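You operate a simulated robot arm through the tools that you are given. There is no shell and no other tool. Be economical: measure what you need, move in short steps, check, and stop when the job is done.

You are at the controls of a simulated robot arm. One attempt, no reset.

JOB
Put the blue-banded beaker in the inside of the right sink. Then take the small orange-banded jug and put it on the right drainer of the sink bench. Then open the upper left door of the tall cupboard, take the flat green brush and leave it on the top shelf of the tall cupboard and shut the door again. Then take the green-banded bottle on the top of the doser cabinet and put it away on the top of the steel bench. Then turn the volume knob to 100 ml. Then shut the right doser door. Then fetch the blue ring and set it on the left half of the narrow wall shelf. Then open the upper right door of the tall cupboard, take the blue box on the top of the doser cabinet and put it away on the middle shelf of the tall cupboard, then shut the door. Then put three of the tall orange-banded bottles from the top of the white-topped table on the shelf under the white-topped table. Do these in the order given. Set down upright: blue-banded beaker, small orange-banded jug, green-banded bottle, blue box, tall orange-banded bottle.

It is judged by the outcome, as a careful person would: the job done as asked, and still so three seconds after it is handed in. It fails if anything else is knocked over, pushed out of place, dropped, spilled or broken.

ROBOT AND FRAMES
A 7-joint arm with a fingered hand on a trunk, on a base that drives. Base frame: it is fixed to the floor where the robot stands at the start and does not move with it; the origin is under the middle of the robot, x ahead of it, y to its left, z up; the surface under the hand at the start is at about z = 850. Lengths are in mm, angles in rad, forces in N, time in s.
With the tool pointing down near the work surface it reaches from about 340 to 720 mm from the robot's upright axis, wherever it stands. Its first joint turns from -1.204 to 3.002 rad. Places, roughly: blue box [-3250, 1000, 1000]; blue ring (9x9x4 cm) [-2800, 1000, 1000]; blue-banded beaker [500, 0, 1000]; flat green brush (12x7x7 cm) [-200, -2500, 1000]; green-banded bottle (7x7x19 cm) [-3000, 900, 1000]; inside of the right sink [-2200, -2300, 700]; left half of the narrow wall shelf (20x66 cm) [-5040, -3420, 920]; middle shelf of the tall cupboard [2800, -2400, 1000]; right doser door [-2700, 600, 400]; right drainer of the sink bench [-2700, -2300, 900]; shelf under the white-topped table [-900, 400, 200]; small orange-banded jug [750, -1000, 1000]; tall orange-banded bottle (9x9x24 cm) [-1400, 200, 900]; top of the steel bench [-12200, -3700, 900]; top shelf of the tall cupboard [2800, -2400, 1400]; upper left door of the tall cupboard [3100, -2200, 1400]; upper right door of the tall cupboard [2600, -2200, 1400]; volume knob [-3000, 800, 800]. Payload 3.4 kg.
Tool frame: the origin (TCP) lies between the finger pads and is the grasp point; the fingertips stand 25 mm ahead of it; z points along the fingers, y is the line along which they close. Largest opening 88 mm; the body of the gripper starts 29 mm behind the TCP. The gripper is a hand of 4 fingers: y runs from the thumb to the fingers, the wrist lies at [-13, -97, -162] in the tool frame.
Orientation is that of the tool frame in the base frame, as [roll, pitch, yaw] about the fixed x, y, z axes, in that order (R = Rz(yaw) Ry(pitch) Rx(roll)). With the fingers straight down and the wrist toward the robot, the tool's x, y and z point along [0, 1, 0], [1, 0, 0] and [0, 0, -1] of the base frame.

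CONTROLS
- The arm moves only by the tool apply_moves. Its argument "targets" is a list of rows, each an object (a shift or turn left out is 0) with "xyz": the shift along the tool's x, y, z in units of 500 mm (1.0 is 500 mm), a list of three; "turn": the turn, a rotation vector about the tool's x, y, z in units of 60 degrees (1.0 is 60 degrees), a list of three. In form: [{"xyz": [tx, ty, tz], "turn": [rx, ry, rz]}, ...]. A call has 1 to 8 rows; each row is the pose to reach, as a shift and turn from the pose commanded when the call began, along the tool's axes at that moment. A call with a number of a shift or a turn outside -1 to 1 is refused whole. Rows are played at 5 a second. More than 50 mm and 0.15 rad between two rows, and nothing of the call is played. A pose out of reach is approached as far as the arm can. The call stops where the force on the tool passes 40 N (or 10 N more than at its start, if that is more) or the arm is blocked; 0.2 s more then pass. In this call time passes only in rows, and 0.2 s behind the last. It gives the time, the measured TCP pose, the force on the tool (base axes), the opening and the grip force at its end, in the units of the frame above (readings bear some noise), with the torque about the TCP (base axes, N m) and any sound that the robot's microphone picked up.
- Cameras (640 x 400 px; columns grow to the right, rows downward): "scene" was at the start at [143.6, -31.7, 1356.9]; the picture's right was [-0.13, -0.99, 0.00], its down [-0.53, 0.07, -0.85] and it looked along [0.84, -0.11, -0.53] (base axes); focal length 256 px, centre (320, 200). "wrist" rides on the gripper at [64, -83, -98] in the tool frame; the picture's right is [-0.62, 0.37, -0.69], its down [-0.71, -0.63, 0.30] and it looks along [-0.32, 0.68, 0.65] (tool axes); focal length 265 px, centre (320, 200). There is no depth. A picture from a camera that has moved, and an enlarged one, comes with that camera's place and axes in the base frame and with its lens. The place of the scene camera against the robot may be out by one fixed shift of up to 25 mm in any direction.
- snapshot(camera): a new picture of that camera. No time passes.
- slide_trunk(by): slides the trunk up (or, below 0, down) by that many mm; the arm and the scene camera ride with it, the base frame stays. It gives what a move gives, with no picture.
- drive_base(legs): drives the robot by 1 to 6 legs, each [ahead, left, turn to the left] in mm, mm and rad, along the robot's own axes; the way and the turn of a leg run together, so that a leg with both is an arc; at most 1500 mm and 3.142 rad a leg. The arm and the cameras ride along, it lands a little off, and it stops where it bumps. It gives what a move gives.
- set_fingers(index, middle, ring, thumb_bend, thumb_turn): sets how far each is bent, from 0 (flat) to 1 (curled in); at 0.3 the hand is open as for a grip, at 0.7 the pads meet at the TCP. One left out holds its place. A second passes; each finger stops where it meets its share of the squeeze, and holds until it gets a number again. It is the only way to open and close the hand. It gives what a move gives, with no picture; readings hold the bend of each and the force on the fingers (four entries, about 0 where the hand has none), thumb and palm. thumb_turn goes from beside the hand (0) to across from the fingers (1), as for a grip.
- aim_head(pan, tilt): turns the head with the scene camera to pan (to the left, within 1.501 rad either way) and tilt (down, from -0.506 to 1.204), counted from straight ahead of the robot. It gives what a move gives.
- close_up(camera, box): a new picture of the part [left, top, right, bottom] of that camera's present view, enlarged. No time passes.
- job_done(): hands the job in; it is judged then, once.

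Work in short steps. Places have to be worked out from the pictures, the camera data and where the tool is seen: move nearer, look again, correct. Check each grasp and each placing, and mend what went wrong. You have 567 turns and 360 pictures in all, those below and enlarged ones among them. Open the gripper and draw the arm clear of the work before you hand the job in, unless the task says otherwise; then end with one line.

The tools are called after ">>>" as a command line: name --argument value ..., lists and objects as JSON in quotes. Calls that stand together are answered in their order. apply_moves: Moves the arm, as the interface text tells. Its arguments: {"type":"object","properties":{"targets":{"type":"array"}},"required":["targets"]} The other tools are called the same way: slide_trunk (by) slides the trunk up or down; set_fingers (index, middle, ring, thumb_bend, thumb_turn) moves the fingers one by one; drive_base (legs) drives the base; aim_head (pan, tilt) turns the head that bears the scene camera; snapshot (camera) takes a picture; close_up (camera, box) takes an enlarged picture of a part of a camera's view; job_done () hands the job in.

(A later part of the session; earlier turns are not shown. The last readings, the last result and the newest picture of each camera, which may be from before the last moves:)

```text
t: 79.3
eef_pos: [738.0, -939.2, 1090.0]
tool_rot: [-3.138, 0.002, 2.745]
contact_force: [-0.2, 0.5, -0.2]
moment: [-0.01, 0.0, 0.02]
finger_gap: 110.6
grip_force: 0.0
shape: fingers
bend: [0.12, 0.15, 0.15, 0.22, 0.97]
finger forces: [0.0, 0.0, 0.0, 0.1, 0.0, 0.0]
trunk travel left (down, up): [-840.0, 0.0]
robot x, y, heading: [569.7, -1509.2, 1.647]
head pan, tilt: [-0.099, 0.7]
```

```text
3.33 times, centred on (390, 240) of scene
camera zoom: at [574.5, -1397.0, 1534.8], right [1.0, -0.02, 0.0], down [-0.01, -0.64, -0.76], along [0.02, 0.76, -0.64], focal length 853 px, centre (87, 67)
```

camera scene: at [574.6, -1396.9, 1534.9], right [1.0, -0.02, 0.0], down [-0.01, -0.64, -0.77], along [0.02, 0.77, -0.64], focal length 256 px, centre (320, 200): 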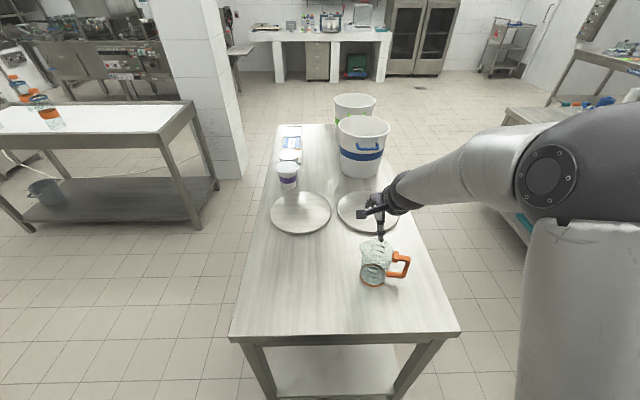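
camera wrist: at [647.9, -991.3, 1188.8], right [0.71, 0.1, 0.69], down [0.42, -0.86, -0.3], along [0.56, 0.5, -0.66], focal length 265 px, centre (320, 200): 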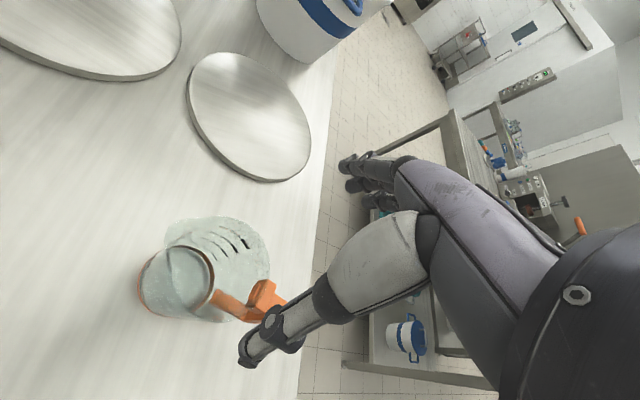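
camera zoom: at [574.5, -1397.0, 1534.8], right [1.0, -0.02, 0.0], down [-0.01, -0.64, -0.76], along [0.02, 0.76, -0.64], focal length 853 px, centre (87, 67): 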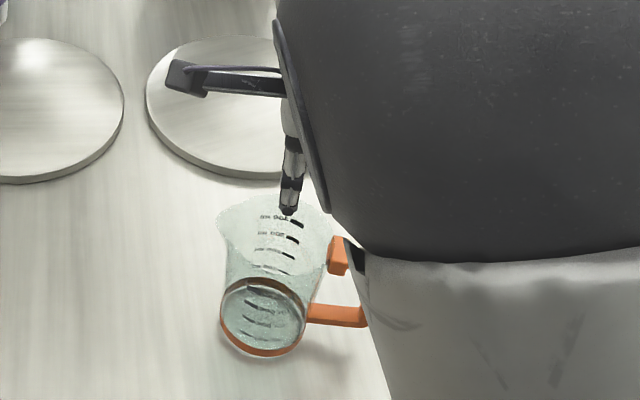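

Centre confirmed at (741, -937); handle is beside the grip. I descend to TCP z≈957.

>>> apply_moves --targets '[{"xyz": [-0.004, 0.006, 0.07]}, {"xyz": [-0.004, 0.006, 0.14]}, {"xyz": [-0.004, 0.006, 0.2]}, {"xyz": [-0.004, 0.006, 0.24]}]'

>>> close_up --camera "wrist" --box '[140, 120, 440, 380]'

```text
t: 80.3
eef_pos: [742.7, -935.8, 969.0]
tool_rot: [-3.139, 0.002, 2.747]
contact_force: [-0.1, 0.7, -0.1]
moment: [-0.01, -0.04, 0.06]
finger_gap: 111.7
grip_force: 0.1
shape: fingers
bend: [0.12, 0.15, 0.15, 0.21, 0.97]
finger forces: [0.1, 0.0, 0.0, 0.1, 0.3, 0.0]
trunk travel left (down, up): [-840.0, 0.0]
robot x, y, heading: [574.2, -1514.1, 1.652]
head pan, tilt: [-0.099, 0.7]
```

```text
1.54 times, centred on (290, 250) of wrist
camera zoom: at [652.4, -988.5, 1068.2], right [0.71, 0.1, 0.69], down [0.42, -0.86, -0.3], along [0.56, 0.5, -0.66], focal length 408 px, centre (366, 123)
```

zoom: 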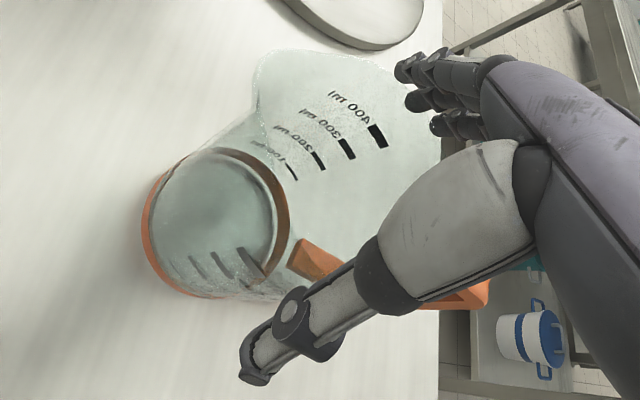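

Fingers straddle the jug with spout and handle on the sides. Down 14 mm more, then close.

>>> apply_moves --targets '[{"xyz": [0, 0, 0.015]}, {"xyz": [0, 0, 0.03]}]'

>>> set_fingers --index 0.6 --middle 0.6 --ring 0.6 --thumb_bend 0.6

>>> close_up --camera "wrist" --box '[140, 120, 440, 380]'

```text
t: 80.9
eef_pos: [741.4, -936.2, 956.5]
tool_rot: [3.141, 0.0, 2.748]
contact_force: [0.6, 0.1, 9.0]
moment: [0.15, -0.02, -0.04]
finger_gap: 115.8
grip_force: 4.3
shape: fingers
bend: [0.1, 0.15, 0.15, 0.21, 0.97]
finger forces: [5.5, 0.0, 0.0, 0.0, 3.3, 0.0]
trunk travel left (down, up): [-840.0, 0.0]
robot x, y, heading: [575.3, -1511.4, 1.648]
head pan, tilt: [-0.099, 0.7]
```

```text
t: 81.9
eef_pos: [741.3, -938.1, 958.2]
tool_rot: [3.139, -0.001, 2.746]
contact_force: [0.0, 2.9, 21.1]
moment: [0.88, -0.47, 0.04]
finger_gap: 100.6
grip_force: 40.2
shape: fingers
bend: [0.11, 0.32, 0.4, 0.47, 0.94]
finger forces: [17.5, 14.8, 9.8, 0.0, 38.8, 0.0]
trunk travel left (down, up): [-840.0, 0.0]
robot x, y, heading: [573.3, -1507.6, 1.649]
head pan, tilt: [-0.099, 0.7]
```

```text
1.54 times, centred on (290, 250) of wrist
camera zoom: at [650.3, -991.1, 1056.6], right [0.71, 0.1, 0.69], down [0.42, -0.86, -0.31], along [0.56, 0.51, -0.65], focal length 408 px, centre (366, 123)
```

zoom: 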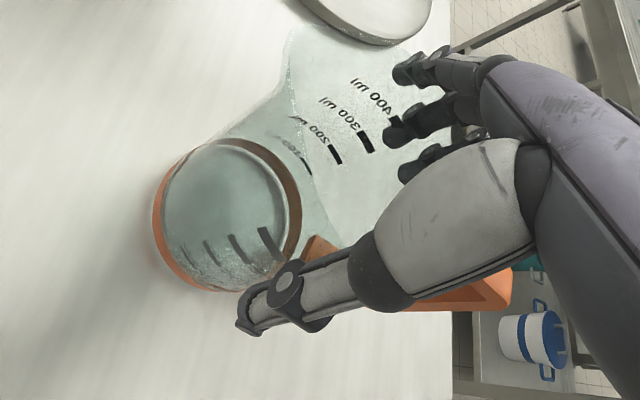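

Grip is about 40 N. I lift and check.

>>> apply_moves --targets '[{"xyz": [0, 0, -0.05]}, {"xyz": [0, 0, -0.12]}]'

>>> snapshot --camera "scene"

>>> snapshot --camera "wrist"

```text
t: 82.5
eef_pos: [742.8, -937.8, 1015.6]
tool_rot: [-3.137, 0.002, 2.748]
contact_force: [-0.8, 0.2, -0.4]
moment: [0.01, -0.01, -0.02]
finger_gap: 98.3
grip_force: 36.3
shape: fingers
bend: [0.12, 0.33, 0.41, 0.48, 0.94]
finger forces: [11.8, 12.1, 10.1, 0.1, 38.2, 0.0]
trunk travel left (down, up): [-840.0, 0.0]
robot x, y, heading: [571.5, -1512.8, 1.647]
head pan, tilt: [-0.099, 0.7]
```

```text
323 pictures are left
camera scene: at [574.0, -1399.2, 1534.8], right [1.0, -0.02, 0.0], down [-0.01, -0.64, -0.77], along [0.02, 0.77, -0.64], focal length 256 px, centre (320, 200)
```

scene: 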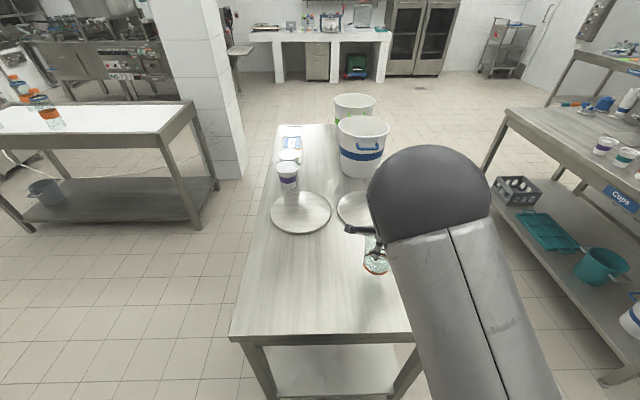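

```text
322 pictures are left
camera wrist: at [652.8, -990.4, 1115.0], right [0.71, 0.11, 0.69], down [0.42, -0.86, -0.3], along [0.56, 0.5, -0.66], focal length 265 px, centre (320, 200)
```

wrist: 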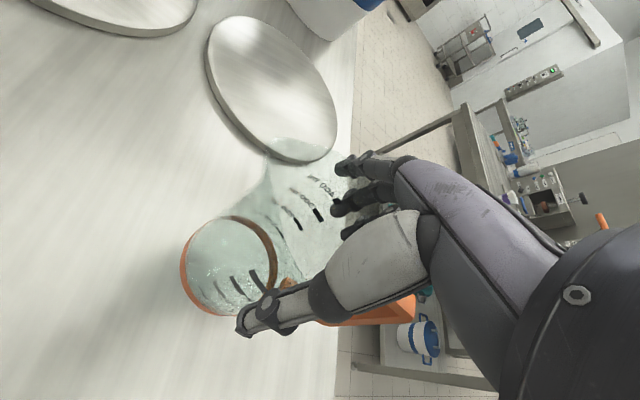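

The jug hangs upright 107 mm below the TCP. I raise it more, then turn round to the wall and strafe toward the right drainer.

>>> apply_moves --targets '[{"xyz": [0, 0, -0.08]}, {"xyz": [0, -0.06, -0.16]}, {"xyz": [0, -0.12, -0.22]}]'

>>> drive_base --legs '[[0, 0, 1.53], [0, 0, 1.53], [0, -1400, 0], [-300, -1400, 0], [0, -330, 0]]'

>>> aim_head --pan 0.0 --tilt 0.6

>>> snapshot --camera "scene"

```text
t: 83.3
eef_pos: [718.3, -994.0, 1124.2]
tool_rot: [-3.138, 0.002, 2.747]
contact_force: [-0.4, 0.0, -0.4]
moment: [0.02, -0.02, -0.03]
finger_gap: 98.5
grip_force: 35.5
shape: fingers
bend: [0.12, 0.34, 0.41, 0.48, 0.94]
finger forces: [11.6, 12.2, 10.2, 0.0, 37.4, 0.1]
trunk travel left (down, up): [-840.0, 0.0]
robot x, y, heading: [572.3, -1514.7, 1.648]
head pan, tilt: [-0.099, 0.7]
```

```text
t: 106.3
eef_pos: [-2764.8, -1680.3, 1122.6]
tool_rot: [-3.138, 0.001, -0.484]
contact_force: [-0.3, 0.2, -0.4]
moment: [0.0, 0.03, -0.01]
finger_gap: 96.6
grip_force: 33.8
shape: fingers
bend: [0.12, 0.34, 0.42, 0.49, 0.94]
finger forces: [11.0, 11.6, 9.6, 0.0, 35.0, 0.0]
trunk travel left (down, up): [-840.0, 0.0]
robot x, y, heading: [-2572.4, -1179.9, -1.584]
head pan, tilt: [-0.099, 0.7]
```

```text
t: 107.0
eef_pos: [-2765.6, -1681.5, 1122.7]
tool_rot: [-3.139, 0.003, -0.485]
contact_force: [-0.6, -0.7, -1.1]
moment: [-0.01, 0.01, 0.01]
finger_gap: 96.3
grip_force: 33.7
shape: fingers
bend: [0.12, 0.34, 0.42, 0.49, 0.94]
finger forces: [11.0, 11.6, 9.8, 0.0, 35.0, 0.0]
trunk travel left (down, up): [-840.0, 0.0]
robot x, y, heading: [-2571.2, -1175.6, -1.585]
head pan, tilt: [0.0, 0.6]
```

```text
321 pictures are left
camera scene: at [-2568.5, -1335.6, 1543.4], right [-1.0, 0.01, 0.0], down [0.01, 0.57, -0.82], along [-0.01, -0.82, -0.57], focal length 256 px, centre (320, 200)
```

scene: 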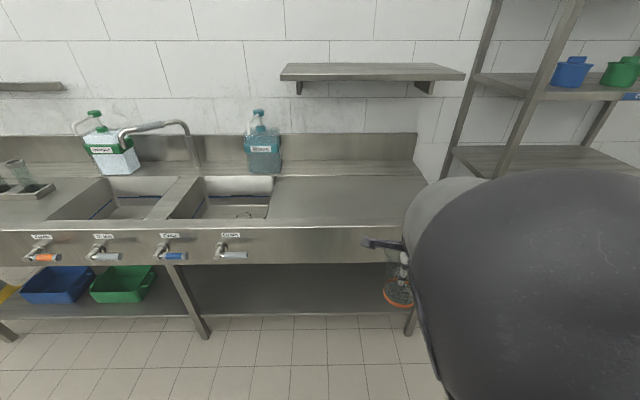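

The right drainer spans about x -2350…-3010. I move left 120 and forward 510, keeping the jug high.

>>> drive_base --legs '[[0, 120, 0.01], [500, 0, 0]]'

>>> apply_moves --targets '[{"xyz": [0, 0.08, 0]}, {"xyz": [0, 0.15, 0.0]}]'

>>> aim_head --pan -0.2 --tilt 0.8

>>> snapshot --camera "scene"

>>> snapshot --camera "wrist"

```text
t: 110.7
eef_pos: [-2647.2, -2175.7, 1123.0]
tool_rot: [-3.138, 0.0, -0.48]
contact_force: [-0.6, 0.3, -1.1]
moment: [0.01, -0.03, 0.0]
finger_gap: 96.8
grip_force: 34.2
shape: fingers
bend: [0.12, 0.34, 0.42, 0.49, 0.94]
finger forces: [11.0, 11.6, 9.7, 0.1, 35.0, 0.0]
trunk travel left (down, up): [-840.0, 0.0]
robot x, y, heading: [-2457.0, -1670.2, -1.577]
head pan, tilt: [0.0, 0.6]
```

```text
t: 111.3
eef_pos: [-2681.6, -2242.4, 1121.5]
tool_rot: [-3.137, 0.001, -0.478]
contact_force: [0.2, -0.2, -0.9]
moment: [0.0, 0.02, 0.0]
finger_gap: 96.7
grip_force: 34.2
shape: fingers
bend: [0.12, 0.34, 0.42, 0.49, 0.94]
finger forces: [10.8, 11.7, 9.8, 0.0, 35.1, 0.0]
trunk travel left (down, up): [-840.0, 0.0]
robot x, y, heading: [-2456.2, -1670.2, -1.577]
head pan, tilt: [0.0, 0.6]
```

```text
t: 112.1
eef_pos: [-2680.2, -2240.2, 1123.0]
tool_rot: [-3.139, 0.002, -0.479]
contact_force: [1.2, 0.1, -0.9]
moment: [0.01, 0.0, -0.01]
finger_gap: 96.5
grip_force: 33.8
shape: fingers
bend: [0.12, 0.34, 0.42, 0.49, 0.94]
finger forces: [10.9, 11.7, 9.8, 0.1, 35.0, 0.0]
trunk travel left (down, up): [-840.0, 0.0]
robot x, y, heading: [-2456.1, -1672.4, -1.578]
head pan, tilt: [-0.201, 0.799]
```

```text
320 pictures are left
camera scene: at [-2466.5, -1819.0, 1526.6], right [-0.98, 0.21, 0.0], down [0.15, 0.7, -0.7], along [-0.14, -0.68, -0.72], focal length 256 px, centre (320, 200)
```

scene: 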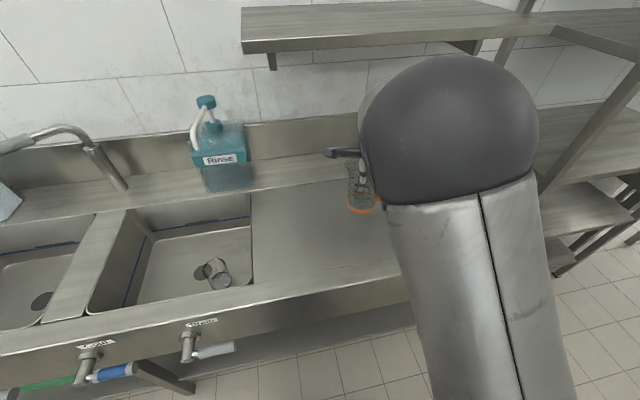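

```text
319 pictures are left
camera wrist: at [-2583.6, -2197.5, 1222.0], right [-0.72, -0.04, 0.69], down [-0.34, 0.89, -0.3], along [-0.6, -0.45, -0.66], focal length 265 px, centre (320, 200)
```

wrist: 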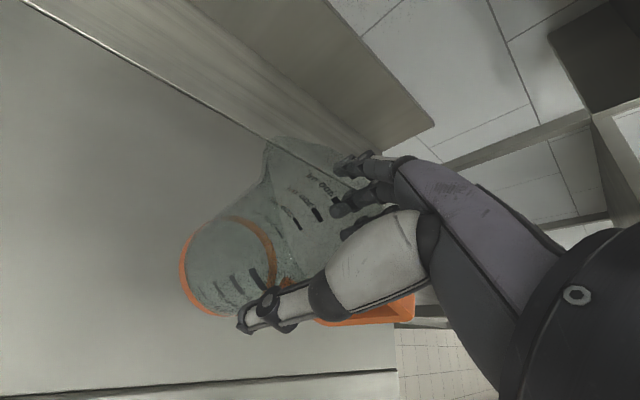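

Over the drainer with margin all round. Lowering: bottom is at ~1016, bench expected ~880–900.

>>> apply_moves --targets '[{"xyz": [0, 0, 0.06]}, {"xyz": [0, 0, 0.12]}, {"xyz": [0, 0, 0.18]}]'

>>> apply_moves --targets '[{"xyz": [0, 0, 0.012]}, {"xyz": [0, 0, 0.024]}, {"xyz": [0, 0, 0.036]}, {"xyz": [0, 0, 0.048]}, {"xyz": [0, 0, 0.06]}, {"xyz": [0, 0, 0.072]}]'

>>> snapshot --camera "wrist"

```text
t: 112.9
eef_pos: [-2679.3, -2240.1, 1033.9]
tool_rot: [-3.137, 0.0, -0.479]
contact_force: [-1.0, 0.5, -0.4]
moment: [0.0, 0.01, 0.02]
finger_gap: 96.2
grip_force: 33.8
shape: fingers
bend: [0.12, 0.34, 0.42, 0.5, 0.94]
finger forces: [10.9, 11.9, 9.8, 0.1, 34.8, 0.1]
trunk travel left (down, up): [-840.0, 0.0]
robot x, y, heading: [-2452.8, -1671.3, -1.578]
head pan, tilt: [-0.201, 0.799]
```

```text
t: 114.3
eef_pos: [-2679.4, -2241.7, 996.4]
tool_rot: [-3.138, 0.001, -0.479]
contact_force: [-0.1, -0.7, 0.0]
moment: [-0.01, 0.04, -0.01]
finger_gap: 96.0
grip_force: 33.5
shape: fingers
bend: [0.12, 0.34, 0.42, 0.5, 0.94]
finger forces: [10.7, 12.0, 9.9, 0.1, 34.7, 0.1]
trunk travel left (down, up): [-840.0, 0.0]
robot x, y, heading: [-2455.5, -1668.5, -1.578]
head pan, tilt: [-0.201, 0.799]
```

```text
318 pictures are left
camera wrist: at [-2584.0, -2198.4, 1095.3], right [-0.72, -0.04, 0.69], down [-0.34, 0.89, -0.3], along [-0.6, -0.45, -0.66], focal length 265 px, centre (320, 200)
```

wrist: 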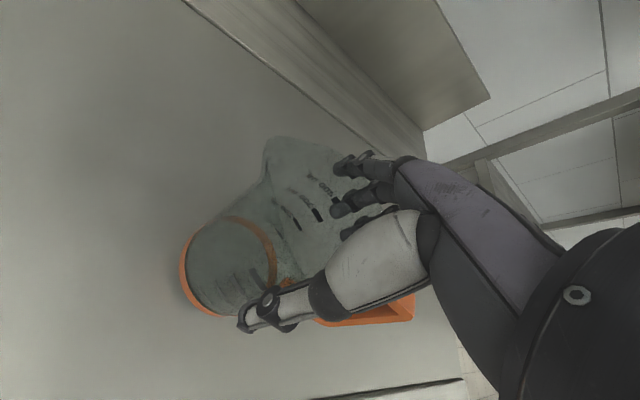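

Very close now (shadow meets the base). I continue in 6 mm rows until contact.

>>> apply_moves --targets '[{"xyz": [0, 0, 0.012]}, {"xyz": [0, 0, 0.024]}, {"xyz": [0, 0, 0.036]}, {"xyz": [0, 0, 0.048]}, {"xyz": [0, 0, 0.06]}, {"xyz": [0, 0, 0.072]}]'

```text
t: 115.3
eef_pos: [-2682.2, -2245.0, 984.4]
tool_rot: [3.116, -0.007, -0.48]
contact_force: [0.2, 7.8, 30.0]
moment: [-0.3, 0.06, 0.0]
finger_gap: 96.6
grip_force: 39.2
shape: fingers
bend: [0.12, 0.34, 0.42, 0.51, 0.94]
finger forces: [12.6, 12.3, 10.3, 0.1, 41.6, 0.0]
trunk travel left (down, up): [-840.0, 0.0]
robot x, y, heading: [-2453.0, -1668.7, -1.574]
head pan, tilt: [-0.201, 0.799]
stopped in row 5: the force on the tool passed its limit at 44 N (the readings are from after the stop); the commanded pose is now the measured one
```

Contact with the drainer. I ease up 4 mm and open.

>>> apply_moves --targets '[{"xyz": [0, 0, -0.008], "turn": [0.02, 0, 0]}]'

>>> set_fingers --index 0.08 --middle 0.12 --ring 0.12 --thumb_bend 0.2

>>> close_up --camera "wrist" --box '[140, 100, 460, 360]'

```text
t: 115.7
eef_pos: [-2682.2, -2243.0, 986.3]
tool_rot: [-3.139, -0.002, -0.479]
contact_force: [-2.2, -0.7, 17.0]
moment: [-0.87, 0.51, -0.01]
finger_gap: 96.8
grip_force: 38.3
shape: fingers
bend: [0.11, 0.33, 0.41, 0.51, 0.94]
finger forces: [15.3, 14.1, 11.8, 0.0, 35.0, 0.0]
trunk travel left (down, up): [-840.0, 0.0]
robot x, y, heading: [-2456.9, -1669.8, -1.581]
head pan, tilt: [-0.201, 0.799]
```

```text
t: 116.7
eef_pos: [-2682.2, -2244.3, 983.7]
tool_rot: [-3.131, -0.001, -0.479]
contact_force: [1.1, 0.5, 2.6]
moment: [-0.03, -0.07, -0.02]
finger_gap: 118.7
grip_force: 1.5
shape: fingers
bend: [0.07, 0.12, 0.12, 0.2, 0.97]
finger forces: [1.2, 0.1, 0.1, 0.0, 1.6, 0.0]
trunk travel left (down, up): [-840.0, 0.0]
robot x, y, heading: [-2454.4, -1672.4, -1.578]
head pan, tilt: [-0.201, 0.799]
```

```text
1.54 times, centred on (300, 230) of wrist
camera zoom: at [-2586.5, -2200.8, 1082.5], right [-0.72, -0.05, 0.69], down [-0.34, 0.89, -0.3], along [-0.6, -0.45, -0.66], focal length 408 px, centre (351, 154)
```

zoom: 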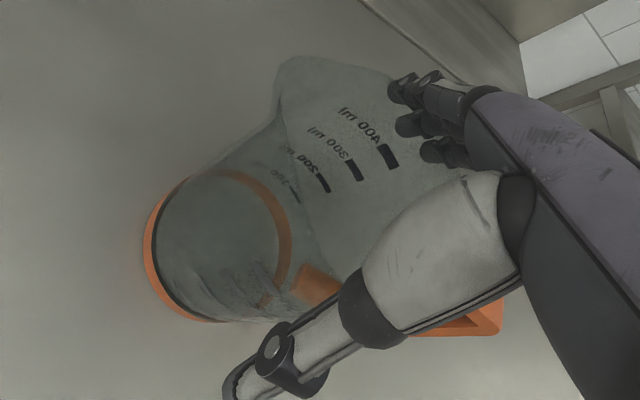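

Index and thumb still graze it; I open a little more and rise straight up.

>>> set_fingers --index 0.0 --middle 0.05 --ring 0.05 --thumb_bend 0.1

>>> apply_moves --targets '[{"xyz": [0, 0, -0.03]}, {"xyz": [0, 0, -0.07]}, {"xyz": [0, 0, -0.13]}, {"xyz": [0, 0, -0.2]}, {"xyz": [0, 0, -0.28]}, {"xyz": [0, 0, -0.34]}]'

>>> snapshot --camera "wrist"

```text
t: 117.7
eef_pos: [-2683.2, -2244.3, 983.6]
tool_rot: [-3.133, -0.004, -0.48]
contact_force: [0.5, 0.7, 0.6]
moment: [-0.02, -0.01, -0.02]
finger_gap: 129.9
grip_force: 0.0
shape: fingers
bend: [0.0, 0.05, 0.05, 0.1, 0.97]
finger forces: [0.0, 0.0, 0.0, 0.1, 0.0, 0.0]
trunk travel left (down, up): [-840.0, 0.0]
robot x, y, heading: [-2454.4, -1667.7, -1.574]
head pan, tilt: [-0.201, 0.799]
```

```text
t: 119.1
eef_pos: [-2683.9, -2244.1, 1152.3]
tool_rot: [-3.133, -0.001, -0.477]
contact_force: [-0.3, 0.7, -0.7]
moment: [0.02, 0.01, 0.0]
finger_gap: 129.9
grip_force: 0.0
shape: fingers
bend: [0.0, 0.05, 0.05, 0.1, 0.97]
finger forces: [0.1, 0.1, 0.0, 0.0, 0.1, 0.1]
trunk travel left (down, up): [-840.0, 0.0]
robot x, y, heading: [-2452.5, -1666.3, -1.58]
head pan, tilt: [-0.201, 0.799]
```

```text
316 pictures are left
camera wrist: at [-2589.0, -2199.7, 1252.4], right [-0.72, -0.05, 0.69], down [-0.34, 0.89, -0.3], along [-0.6, -0.45, -0.66], focal length 265 px, centre (320, 200)
```

wrist: 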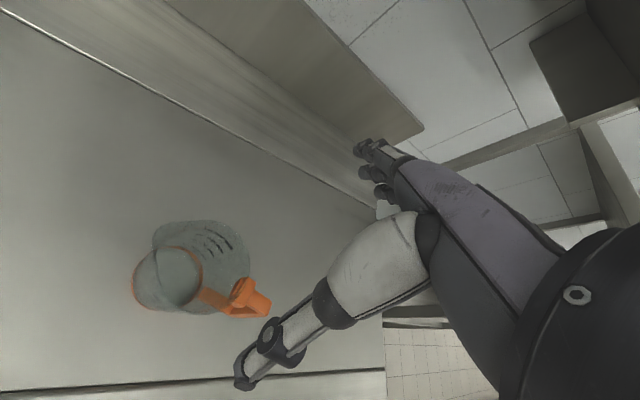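

The jug stands on the right drainer. Next the tall cupboard: I back up, turn to face +x and drive along the aisle, checking on the way.

>>> drive_base --legs '[[-170, 0, 0], [0, 0, 1.575], [1500, 0, 0], [1000, 0, 0]]'

>>> aim_head --pan 0.0 --tilt 0.3

>>> snapshot --camera "scene"

```text
t: 135.9
eef_pos: [531.5, -1827.8, 1152.2]
tool_rot: [-3.132, -0.003, 1.052]
contact_force: [-0.5, 0.0, 0.0]
moment: [0.01, 0.05, -0.01]
finger_gap: 129.8
grip_force: 0.0
shape: fingers
bend: [0.0, 0.05, 0.05, 0.1, 0.97]
finger forces: [0.0, 0.1, 0.0, 0.0, 0.0, 0.0]
trunk travel left (down, up): [-840.0, 0.0]
robot x, y, heading: [-31.2, -1573.5, -0.053]
head pan, tilt: [-0.201, 0.799]
```

```text
t: 136.8
eef_pos: [532.4, -1828.4, 1152.6]
tool_rot: [-3.133, -0.004, 1.049]
contact_force: [-0.1, -0.5, 0.7]
moment: [0.02, 0.02, -0.03]
finger_gap: 130.0
grip_force: 0.1
shape: fingers
bend: [0.0, 0.05, 0.05, 0.1, 0.97]
finger forces: [0.0, 0.0, 0.1, 0.1, 0.0, 0.0]
trunk travel left (down, up): [-840.0, 0.0]
robot x, y, heading: [-28.5, -1573.9, -0.046]
head pan, tilt: [0.0, 0.3]
```

```text
315 pictures are left
camera scene: at [116.6, -1601.1, 1570.8], right [-0.05, -1.0, 0.0], down [-0.3, 0.01, -0.95], along [0.95, -0.05, -0.3], focal length 256 px, centre (320, 200)
```

scene: 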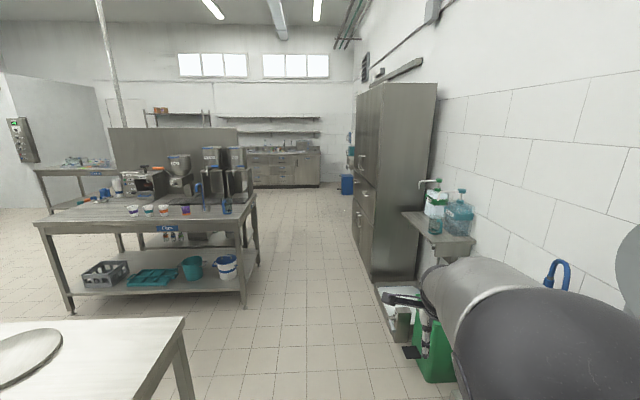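

Cupboard front is at y≈-2235, x≈2330–3400; the second table's end is at y≈-1015. I drive on to about x = 2000 with heading corrected and look at the doors.

>>> drive_base --legs '[[0, 0, 0.05], [1500, 0, 0], [600, 0, 0]]'

>>> aim_head --pan -0.6 --tilt 0.1

>>> snapshot --camera "scene"

```text
t: 147.7
eef_pos: [2663.8, -1763.1, 1152.6]
tool_rot: [-3.132, -0.003, 1.111]
contact_force: [0.2, 1.2, 1.0]
moment: [0.0, 0.0, -0.01]
finger_gap: 129.8
grip_force: 0.2
shape: fingers
bend: [0.0, 0.05, 0.05, 0.1, 0.97]
finger forces: [0.1, 0.0, 0.0, 0.1, 0.0, 0.0]
trunk travel left (down, up): [-840.0, 0.0]
robot x, y, heading: [2086.3, -1544.9, 0.012]
head pan, tilt: [0.0, 0.3]
```

```text
t: 148.7
eef_pos: [2665.4, -1761.9, 1153.0]
tool_rot: [-3.133, -0.003, 1.111]
contact_force: [-0.1, 0.4, -0.6]
moment: [-0.02, -0.02, -0.02]
finger_gap: 129.8
grip_force: 0.0
shape: fingers
bend: [0.0, 0.05, 0.05, 0.1, 0.97]
finger forces: [0.0, 0.0, 0.1, 0.0, 0.1, 0.0]
trunk travel left (down, up): [-840.0, 0.0]
robot x, y, heading: [2085.4, -1540.1, 0.011]
head pan, tilt: [-0.6, 0.099]
```

```text
314 pictures are left
camera scene: at [2217.6, -1613.8, 1589.6], right [-0.56, -0.83, 0.0], down [-0.08, 0.06, -0.99], along [0.83, -0.55, -0.1], focal length 256 px, centre (320, 200)
```

scene: 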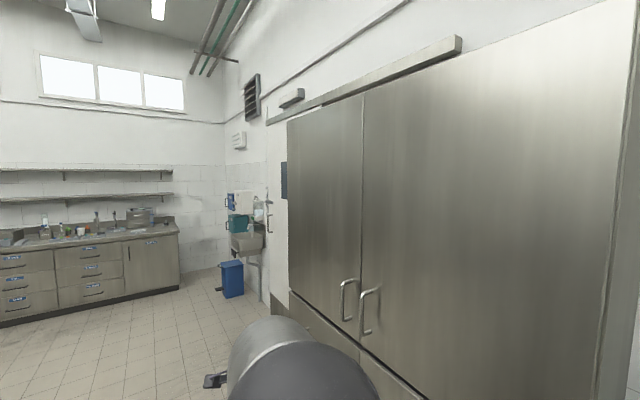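

I see two bow handles by the centre seam at z≈1040–1175: left door handle at x≈2925, right at x≈2810. I position in front, a bit further back, and turn to face the cupboard.

>>> drive_base --legs '[[700, 130, 0], [0, 0, -1.58]]'

>>> aim_head --pan 0.1 --tilt 0.4

>>> snapshot --camera "scene"

>>> snapshot --camera "wrist"

```text
t: 156.4
eef_pos: [2539.8, -1981.5, 1152.0]
tool_rot: [-3.132, -0.003, -0.475]
contact_force: [0.4, -0.2, -0.5]
moment: [-0.01, -0.01, 0.0]
finger_gap: 130.0
grip_force: 0.1
shape: fingers
bend: [0.0, 0.05, 0.05, 0.1, 0.97]
finger forces: [0.0, 0.0, 0.1, 0.0, 0.0, 0.0]
trunk travel left (down, up): [-840.0, 0.0]
robot x, y, heading: [2767.1, -1409.3, -1.575]
head pan, tilt: [-0.6, 0.099]
```

```text
t: 157.4
eef_pos: [2539.7, -1980.1, 1152.7]
tool_rot: [-3.134, -0.004, -0.475]
contact_force: [-0.2, -0.2, -0.2]
moment: [0.0, 0.04, 0.0]
finger_gap: 130.0
grip_force: 0.2
shape: fingers
bend: [0.0, 0.05, 0.05, 0.1, 0.97]
finger forces: [0.0, 0.0, 0.0, 0.0, 0.1, 0.1]
trunk travel left (down, up): [-840.0, 0.0]
robot x, y, heading: [2767.4, -1404.8, -1.577]
head pan, tilt: [0.099, 0.4]
```

```text
313 pictures are left
camera scene: at [2780.9, -1569.1, 1561.7], right [-1.0, -0.1, 0.0], down [-0.04, 0.39, -0.92], along [0.09, -0.92, -0.39], focal length 256 px, centre (320, 200)
```

scene: 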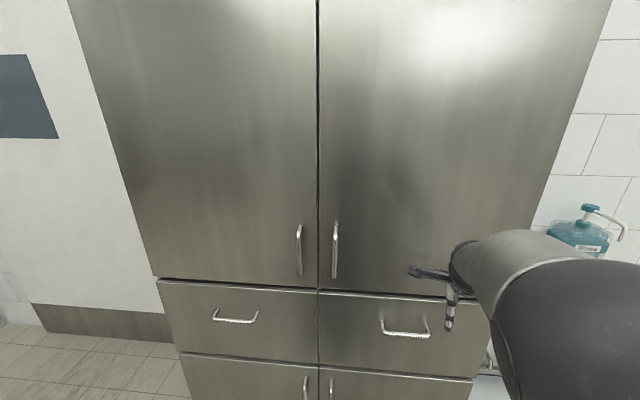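

```text
312 pictures are left
camera wrist: at [2635.1, -1937.4, 1251.9], right [-0.72, -0.05, 0.69], down [-0.34, 0.89, -0.3], along [-0.6, -0.46, -0.66], focal length 265 px, centre (320, 200)
```

wrist: 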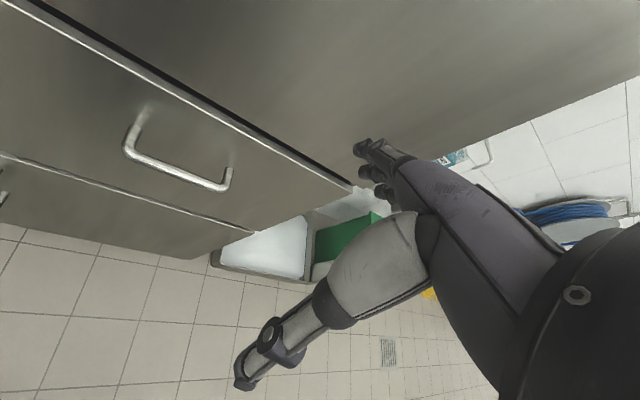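

Left-door handle: x≈2928, z≈1026–1208, y≈-2195; door bottom z≈950. I straighten the tool and bring it nearer the middle before turning the fingers toward the door.

>>> apply_moves --targets '[{"xyz": [0.048, -0.07, 0], "turn": [0, 0, -0.113]}, {"xyz": [0.097, -0.14, 0], "turn": [0, 0, -0.226]}, {"xyz": [0.145, -0.21, 0], "turn": [0, 0, -0.34]}, {"xyz": [0.194, -0.28, 0], "turn": [0, 0, -0.454]}]'

>>> apply_moves --targets '[{"turn": [-0.08, -0.08, -0.08]}, {"turn": [-0.16, -0.16, -0.16]}, {"turn": [-0.24, -0.24, -0.24]}, {"turn": [-0.32, -0.32, -0.32]}, {"turn": [-0.4, -0.4, -0.4]}, {"turn": [-0.48, -0.48, -0.48]}, {"turn": [-0.56, -0.56, -0.56]}, {"turn": [-0.577, -0.577, -0.577]}]'

```text
t: 158.4
eef_pos: [2688.3, -1900.7, 1155.2]
tool_rot: [-3.138, -0.006, 0.002]
contact_force: [-0.1, 0.2, 0.6]
moment: [-0.05, 0.0, 0.0]
finger_gap: 129.9
grip_force: 0.0
shape: fingers
bend: [0.0, 0.05, 0.05, 0.1, 0.97]
finger forces: [0.1, 0.0, 0.0, 0.1, 0.1, 0.0]
trunk travel left (down, up): [-840.0, 0.0]
robot x, y, heading: [2769.8, -1406.4, -1.575]
head pan, tilt: [0.099, 0.4]
```

```text
t: 160.2
eef_pos: [2690.9, -1900.7, 1153.4]
tool_rot: [2.683, 0.722, 0.47]
contact_force: [0.0, 0.0, 0.8]
moment: [0.02, -0.02, -0.04]
finger_gap: 130.0
grip_force: 0.1
shape: fingers
bend: [0.0, 0.05, 0.05, 0.1, 0.97]
finger forces: [0.0, 0.1, 0.0, 0.0, 0.1, 0.0]
out of reach, approached as far as the arm can: row 2, 3
trunk travel left (down, up): [-840.0, 0.0]
robot x, y, heading: [2766.0, -1402.9, -1.578]
head pan, tilt: [0.099, 0.4]
```

Half of the turn is done; I do the second half.

>>> apply_moves --targets '[{"turn": [-0.08, -0.08, -0.08]}, {"turn": [-0.16, -0.16, -0.16]}, {"turn": [-0.24, -0.24, -0.24]}, {"turn": [-0.32, -0.32, -0.32]}, {"turn": [-0.4, -0.4, -0.4]}, {"turn": [-0.48, -0.48, -0.48]}, {"turn": [-0.56, -0.56, -0.56]}, {"turn": [-0.577, -0.577, -0.577]}]'

>>> snapshot --camera "scene"

>>> snapshot --camera "wrist"

```text
t: 162.0
eef_pos: [2687.8, -1902.2, 1158.6]
tool_rot: [1.467, 1.547, -0.112]
contact_force: [-0.5, -0.4, 0.1]
moment: [0.02, 0.0, -0.05]
finger_gap: 129.9
grip_force: 0.1
shape: fingers
bend: [0.0, 0.05, 0.05, 0.1, 0.97]
finger forces: [0.0, 0.0, 0.0, 0.0, 0.0, 0.1]
trunk travel left (down, up): [-840.0, 0.0]
robot x, y, heading: [2766.5, -1411.3, -1.579]
head pan, tilt: [0.099, 0.4]
```

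```text
311 pictures are left
camera scene: at [2781.1, -1568.9, 1561.7], right [-1.0, -0.1, 0.0], down [-0.04, 0.39, -0.92], along [0.09, -0.92, -0.39], focal length 256 px, centre (320, 200)
```

scene: 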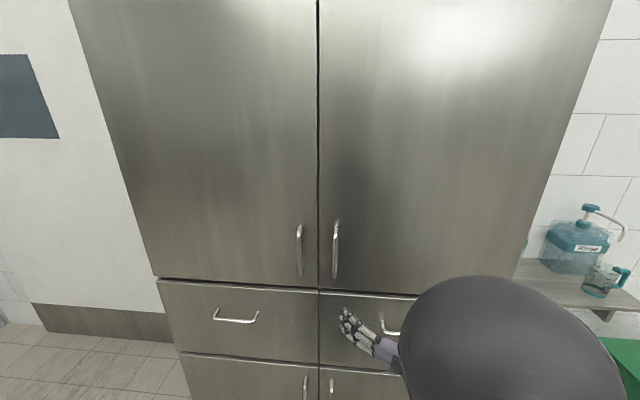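

```text
310 pictures are left
camera wrist: at [2607.0, -1803.8, 1092.0], right [0.36, 0.69, 0.63], down [-0.65, -0.3, 0.7], along [0.67, -0.66, 0.34], focal length 265 px, centre (320, 200)
```

wrist: 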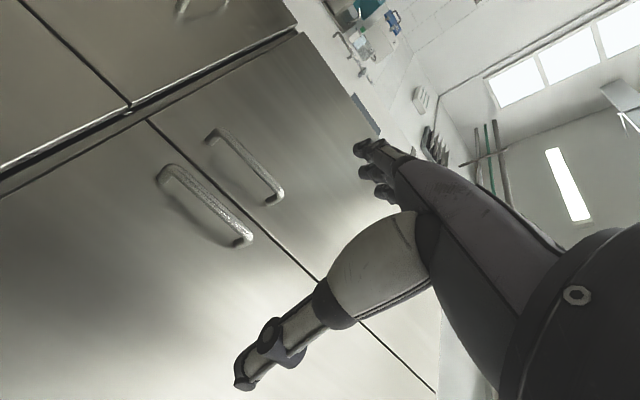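

The horizontal grip pose works; the left handle lies at x≈2922, z 1046–1215. I set a moderate opening, drive 130 mm closer, and line up in front of the handle.

>>> set_fingers --index 0.3 --middle 0.3 --ring 0.3 --thumb_bend 0.3

>>> drive_base --legs '[[130, 60, 0]]'

>>> snapshot --camera "wrist"

```text
t: 163.0
eef_pos: [2685.6, -1902.7, 1155.9]
tool_rot: [1.762, 1.548, 0.179]
contact_force: [-0.4, 0.2, -0.3]
moment: [0.0, 0.02, 0.01]
finger_gap: 85.5
grip_force: 0.0
shape: fingers
bend: [0.3, 0.3, 0.3, 0.3, 0.97]
finger forces: [0.1, 0.1, 0.0, 0.0, 0.1, 0.0]
trunk travel left (down, up): [-840.0, 0.0]
robot x, y, heading: [2767.0, -1405.1, -1.576]
head pan, tilt: [0.099, 0.4]
```

```text
t: 164.4
eef_pos: [2744.3, -2029.2, 1154.1]
tool_rot: [1.903, 1.548, 0.319]
contact_force: [0.2, 0.7, 0.8]
moment: [-0.03, -0.01, -0.03]
finger_gap: 85.0
grip_force: 0.0
shape: fingers
bend: [0.3, 0.3, 0.3, 0.3, 0.97]
finger forces: [0.0, 0.0, 0.0, 0.1, 0.0, 0.0]
trunk travel left (down, up): [-840.0, 0.0]
robot x, y, heading: [2826.2, -1539.1, -1.573]
head pan, tilt: [0.099, 0.4]
```

```text
309 pictures are left
camera wrist: at [2664.6, -1930.5, 1089.2], right [0.36, 0.68, 0.63], down [-0.65, -0.3, 0.7], along [0.67, -0.67, 0.33], focal length 265 px, centre (320, 200)
```

wrist: 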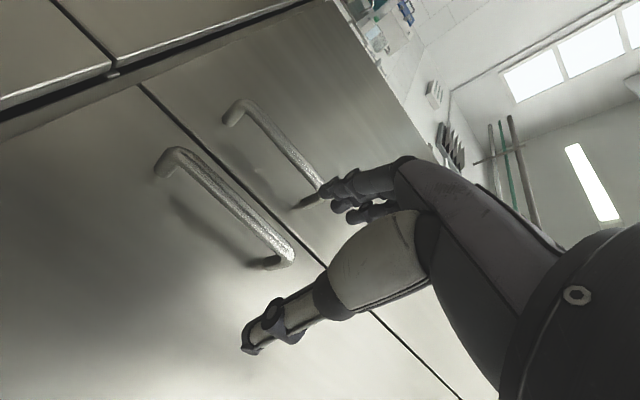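

The handle is still off to the left of the hand. I shift the hand 165 mm toward +x and 22 mm down, then look again from there.

>>> apply_moves --targets '[{"xyz": [0.015, 0.09, 0]}, {"xyz": [0.03, 0.18, 0]}, {"xyz": [0.04, 0.26, 0]}, {"xyz": [0.045, 0.33, 0]}]'

>>> snapshot --camera "wrist"

>>> snapshot --camera "scene"

```text
t: 165.4
eef_pos: [2894.1, -2041.9, 1145.2]
tool_rot: [1.698, 1.485, 0.061]
contact_force: [-0.2, 0.0, 0.1]
moment: [0.03, -0.03, -0.03]
finger_gap: 85.3
grip_force: 0.0
shape: fingers
bend: [0.3, 0.3, 0.3, 0.3, 0.97]
finger forces: [0.0, 0.0, 0.0, 0.0, 0.1, 0.1]
trunk travel left (down, up): [-840.0, 0.0]
robot x, y, heading: [2826.1, -1535.0, -1.581]
head pan, tilt: [0.099, 0.4]
```

```text
308 pictures are left
camera wrist: at [2824.3, -1938.4, 1075.3], right [0.36, 0.66, 0.66], down [-0.71, -0.27, 0.65], along [0.61, -0.7, 0.37], focal length 265 px, centre (320, 200)
```

wrist: 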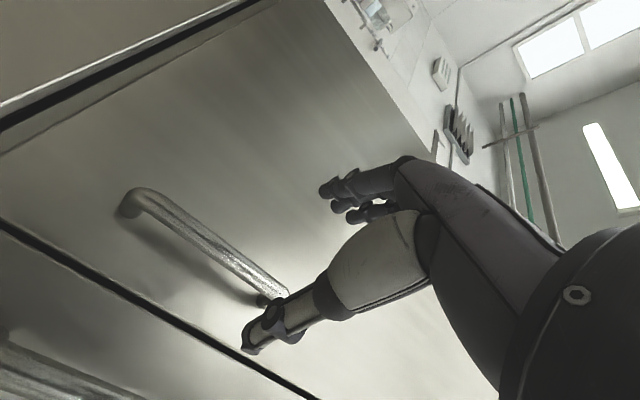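

```text
307 pictures are left
camera scene: at [2841.2, -1697.5, 1561.6], right [-1.0, -0.09, 0.0], down [-0.04, 0.39, -0.92], along [0.09, -0.92, -0.39], focal length 256 px, centre (320, 200)
```

scene: 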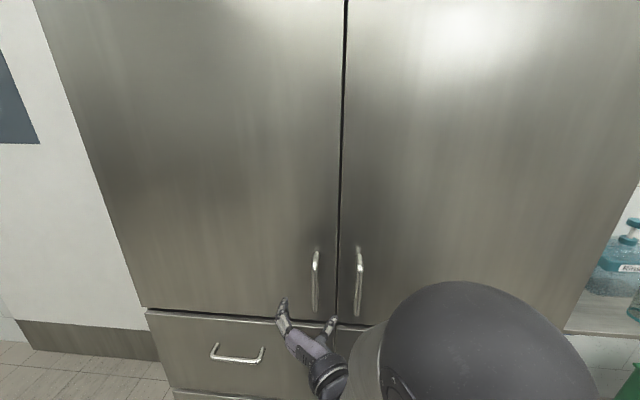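

Triangulating gives the bar near (2900, -2155), mid z≈1125. I advance 65 mm and shift slightly toward +x.

>>> apply_moves --targets '[{"xyz": [0.015, 0.02, 0.07]}, {"xyz": [0.03, 0.035, 0.13]}]'

>>> snapshot --camera "wrist"

```text
t: 166.2
eef_pos: [2904.5, -2107.8, 1136.3]
tool_rot: [1.69, 1.489, 0.056]
contact_force: [1.3, -0.9, 0.2]
moment: [-0.01, -0.02, 0.02]
finger_gap: 85.4
grip_force: 0.1
shape: fingers
bend: [0.3, 0.3, 0.3, 0.3, 0.97]
finger forces: [0.0, 0.0, 0.0, 0.0, 0.0, 0.0]
trunk travel left (down, up): [-840.0, 0.0]
robot x, y, heading: [2826.9, -1532.4, -1.576]
head pan, tilt: [0.099, 0.4]
stopped in row 2: the arm was blocked; the commanded pose is now the measured one
```

```text
306 pictures are left
camera wrist: at [2834.5, -2004.1, 1066.3], right [0.36, 0.67, 0.65], down [-0.7, -0.27, 0.66], along [0.61, -0.7, 0.37], focal length 265 px, centre (320, 200)
```

wrist: 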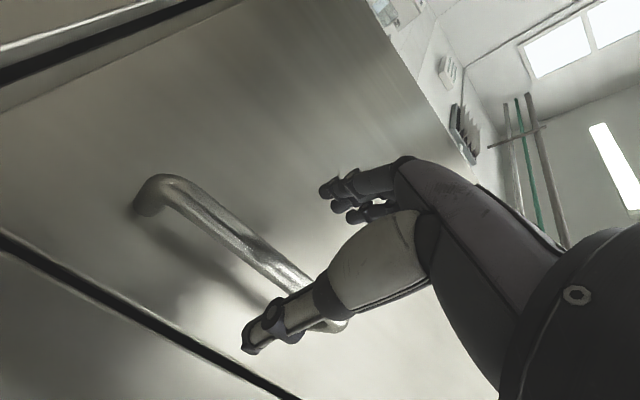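

The move was reported blocked with no tool force; I check the arm in the scene view.

>>> snapshot --camera "scene"

```text
305 pictures are left
camera scene: at [2840.0, -1696.2, 1561.8], right [-1.0, -0.09, 0.0], down [-0.04, 0.39, -0.92], along [0.09, -0.92, -0.39], focal length 256 px, centre (320, 200)
```

scene: 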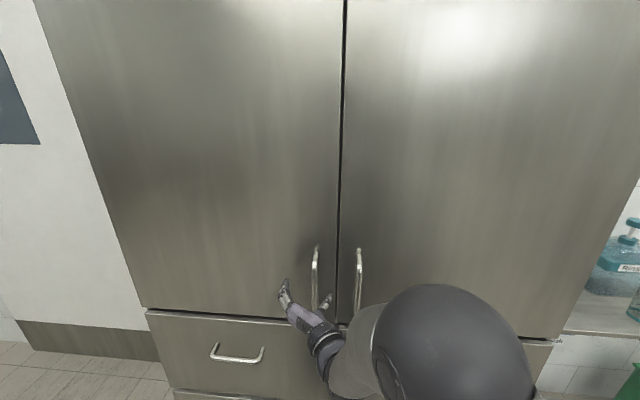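

Nothing visibly touching and the pose was in fact reached. I try advancing a little further.

>>> apply_moves --targets '[{"xyz": [0, -0.008, 0.02]}, {"xyz": [0, -0.016, 0.04]}]'

>>> snapshot --camera "wrist"

```text
t: 166.8
eef_pos: [2896.6, -2126.5, 1134.5]
tool_rot: [1.686, 1.494, 0.054]
contact_force: [0.4, 0.2, 0.3]
moment: [-0.03, -0.04, -0.01]
finger_gap: 85.4
grip_force: 0.0
shape: fingers
bend: [0.3, 0.3, 0.3, 0.3, 0.97]
finger forces: [0.0, 0.0, 0.0, 0.0, 0.0, 0.1]
trunk travel left (down, up): [-840.0, 0.0]
robot x, y, heading: [2828.5, -1539.7, -1.576]
head pan, tilt: [0.099, 0.4]
```

```text
304 pictures are left
camera wrist: at [2825.4, -2023.2, 1065.0], right [0.36, 0.67, 0.65], down [-0.7, -0.27, 0.66], along [0.62, -0.69, 0.37], focal length 265 px, centre (320, 200)
```

wrist: 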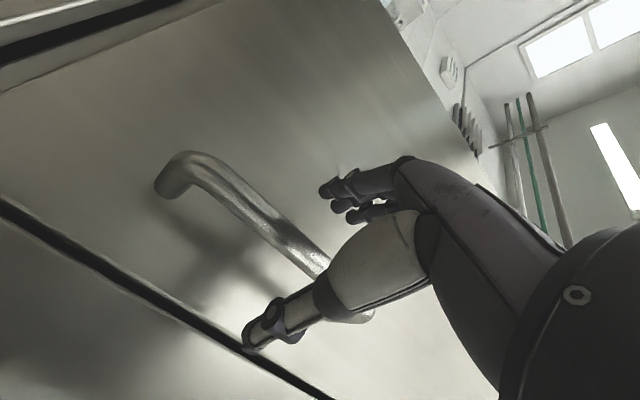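

The bar is between thumb and fingers. I advance 25 mm more and close.

>>> apply_moves --targets '[{"xyz": [0, 0.006, 0.025]}, {"xyz": [0, 0.012, 0.055]}]'

>>> snapshot --camera "wrist"

```text
t: 167.4
eef_pos: [2895.3, -2154.5, 1138.9]
tool_rot: [1.647, 1.475, 0.005]
contact_force: [-1.3, 9.8, -1.1]
moment: [-0.05, 0.03, 0.46]
finger_gap: 84.9
grip_force: 4.9
shape: fingers
bend: [0.3, 0.3, 0.3, 0.3, 0.97]
finger forces: [0.0, 9.0, 0.1, 0.0, 0.0, 0.0]
trunk travel left (down, up): [-840.0, 0.0]
robot x, y, heading: [2824.5, -1532.5, -1.573]
head pan, tilt: [0.099, 0.4]
```

```text
303 pictures are left
camera wrist: at [2826.4, -2050.4, 1069.2], right [0.36, 0.66, 0.66], down [-0.71, -0.26, 0.65], along [0.6, -0.7, 0.38], focal length 265 px, centre (320, 200)
```

wrist: 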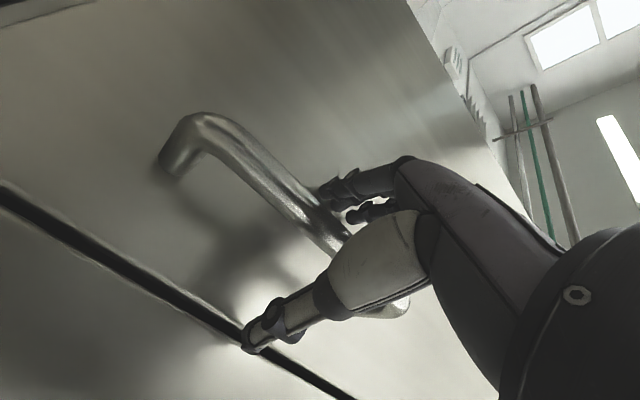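

The middle fingertip just touches the door, so the bar is at the grasp point. I back 5 mm and close on the bar.

>>> apply_moves --targets '[{"xyz": [0, 0.01, -0.012]}]'

>>> set_fingers --index 0.8 --middle 0.8 --ring 0.8 --thumb_bend 0.7

>>> snapshot --camera "wrist"

```text
t: 167.8
eef_pos: [2891.6, -2154.5, 1137.6]
tool_rot: [1.739, 1.471, 0.076]
contact_force: [1.1, 8.0, 1.8]
moment: [-0.19, -0.09, 0.41]
finger_gap: 85.2
grip_force: 4.2
shape: fingers
bend: [0.3, 0.3, 0.3, 0.3, 0.97]
finger forces: [0.1, 7.8, 0.1, 0.0, 0.0, 0.0]
trunk travel left (down, up): [-840.0, 0.0]
robot x, y, heading: [2827.9, -1535.6, -1.576]
head pan, tilt: [0.099, 0.4]
```

```text
t: 168.8
eef_pos: [2893.7, -2156.1, 1136.7]
tool_rot: [1.768, 1.463, 0.109]
contact_force: [0.8, 0.2, -0.8]
moment: [-0.02, 0.01, -0.01]
finger_gap: 0.0
grip_force: 0.0
shape: fingers
bend: [0.79, 0.8, 0.8, 0.67, 0.98]
finger forces: [0.1, 0.0, 0.0, 0.0, 0.1, 0.1]
trunk travel left (down, up): [-840.0, 0.0]
robot x, y, heading: [2827.0, -1536.5, -1.579]
head pan, tilt: [0.099, 0.4]
```

```text
302 pictures are left
camera wrist: at [2827.4, -2050.3, 1065.4], right [0.36, 0.65, 0.67], down [-0.73, -0.26, 0.64], along [0.59, -0.72, 0.38], focal length 265 px, centre (320, 200)
```

wrist: 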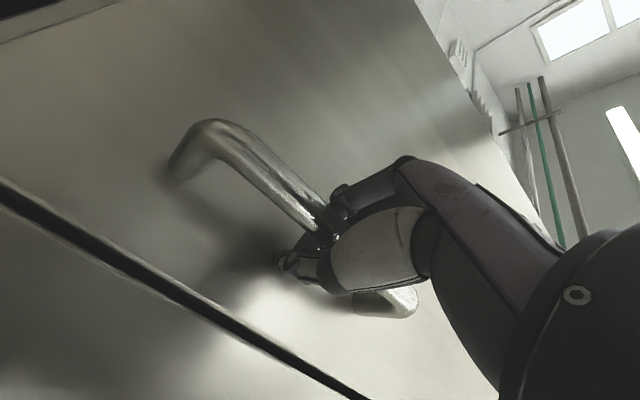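

The hand closed short of the bar: it is deeper and more toward +x, about (2922, -2187). I back out, open, shift and straighten the tool.

>>> apply_moves --targets '[{"xyz": [0, 0, -0.06]}, {"xyz": [0, 0, -0.12]}]'

>>> set_fingers --index 0.28 --middle 0.28 --ring 0.28 --thumb_bend 0.28

>>> apply_moves --targets '[{"xyz": [0, 0.03, 0], "turn": [-0.04, 0, 0]}, {"xyz": [0, 0.056, 0.0], "turn": [-0.084, 0, 0]}]'

>>> snapshot --camera "wrist"

```text
t: 169.4
eef_pos: [2896.1, -2075.9, 1055.7]
tool_rot: [2.712, 1.363, 1.039]
contact_force: [-0.4, -0.2, -0.2]
moment: [0.02, 0.01, -0.02]
finger_gap: 0.2
grip_force: 0.5
shape: fingers
bend: [0.79, 0.8, 0.8, 0.67, 0.97]
finger forces: [0.0, 0.0, 0.8, 0.1, 0.1, 0.0]
trunk travel left (down, up): [-840.0, 0.0]
robot x, y, heading: [2826.0, -1534.8, -1.573]
head pan, tilt: [0.099, 0.4]
stopped in row 2: the arm was blocked; the commanded pose is now the measured one
```

```text
t: 170.4
eef_pos: [2896.2, -2076.7, 1055.7]
tool_rot: [2.721, 1.366, 1.051]
contact_force: [-0.1, -0.2, -0.3]
moment: [-0.02, 0.05, 0.04]
finger_gap: 88.3
grip_force: 0.2
shape: fingers
bend: [0.28, 0.28, 0.28, 0.28, 0.97]
finger forces: [0.0, 0.0, 0.1, 0.1, 0.1, 0.0]
trunk travel left (down, up): [-840.0, 0.0]
robot x, y, heading: [2823.6, -1534.9, -1.572]
head pan, tilt: [0.099, 0.4]
```

```text
t: 171.0
eef_pos: [2919.5, -2086.3, 1065.1]
tool_rot: [2.542, 1.358, 0.946]
contact_force: [0.4, 0.9, 0.0]
moment: [-0.02, -0.01, 0.0]
finger_gap: 89.0
grip_force: 0.1
shape: fingers
bend: [0.28, 0.28, 0.28, 0.28, 0.97]
finger forces: [0.0, 0.0, 0.1, 0.1, 0.1, 0.0]
trunk travel left (down, up): [-840.0, 0.0]
robot x, y, heading: [2825.5, -1533.5, -1.58]
head pan, tilt: [0.099, 0.4]
```

```text
301 pictures are left
camera wrist: at [2846.9, -1975.6, 1009.5], right [0.3, 0.56, 0.77], down [-0.72, -0.4, 0.57], along [0.63, -0.72, 0.28], focal length 265 px, centre (320, 200)
```

wrist: 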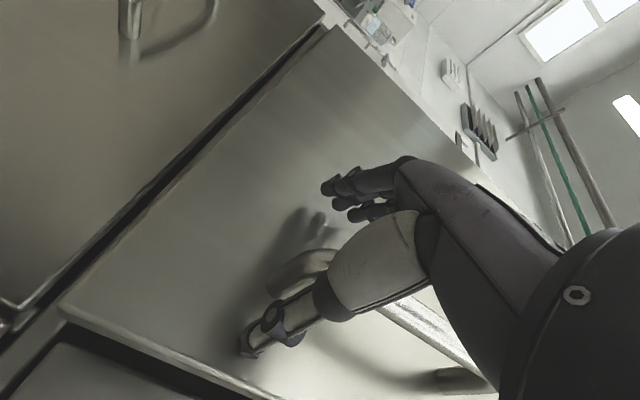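

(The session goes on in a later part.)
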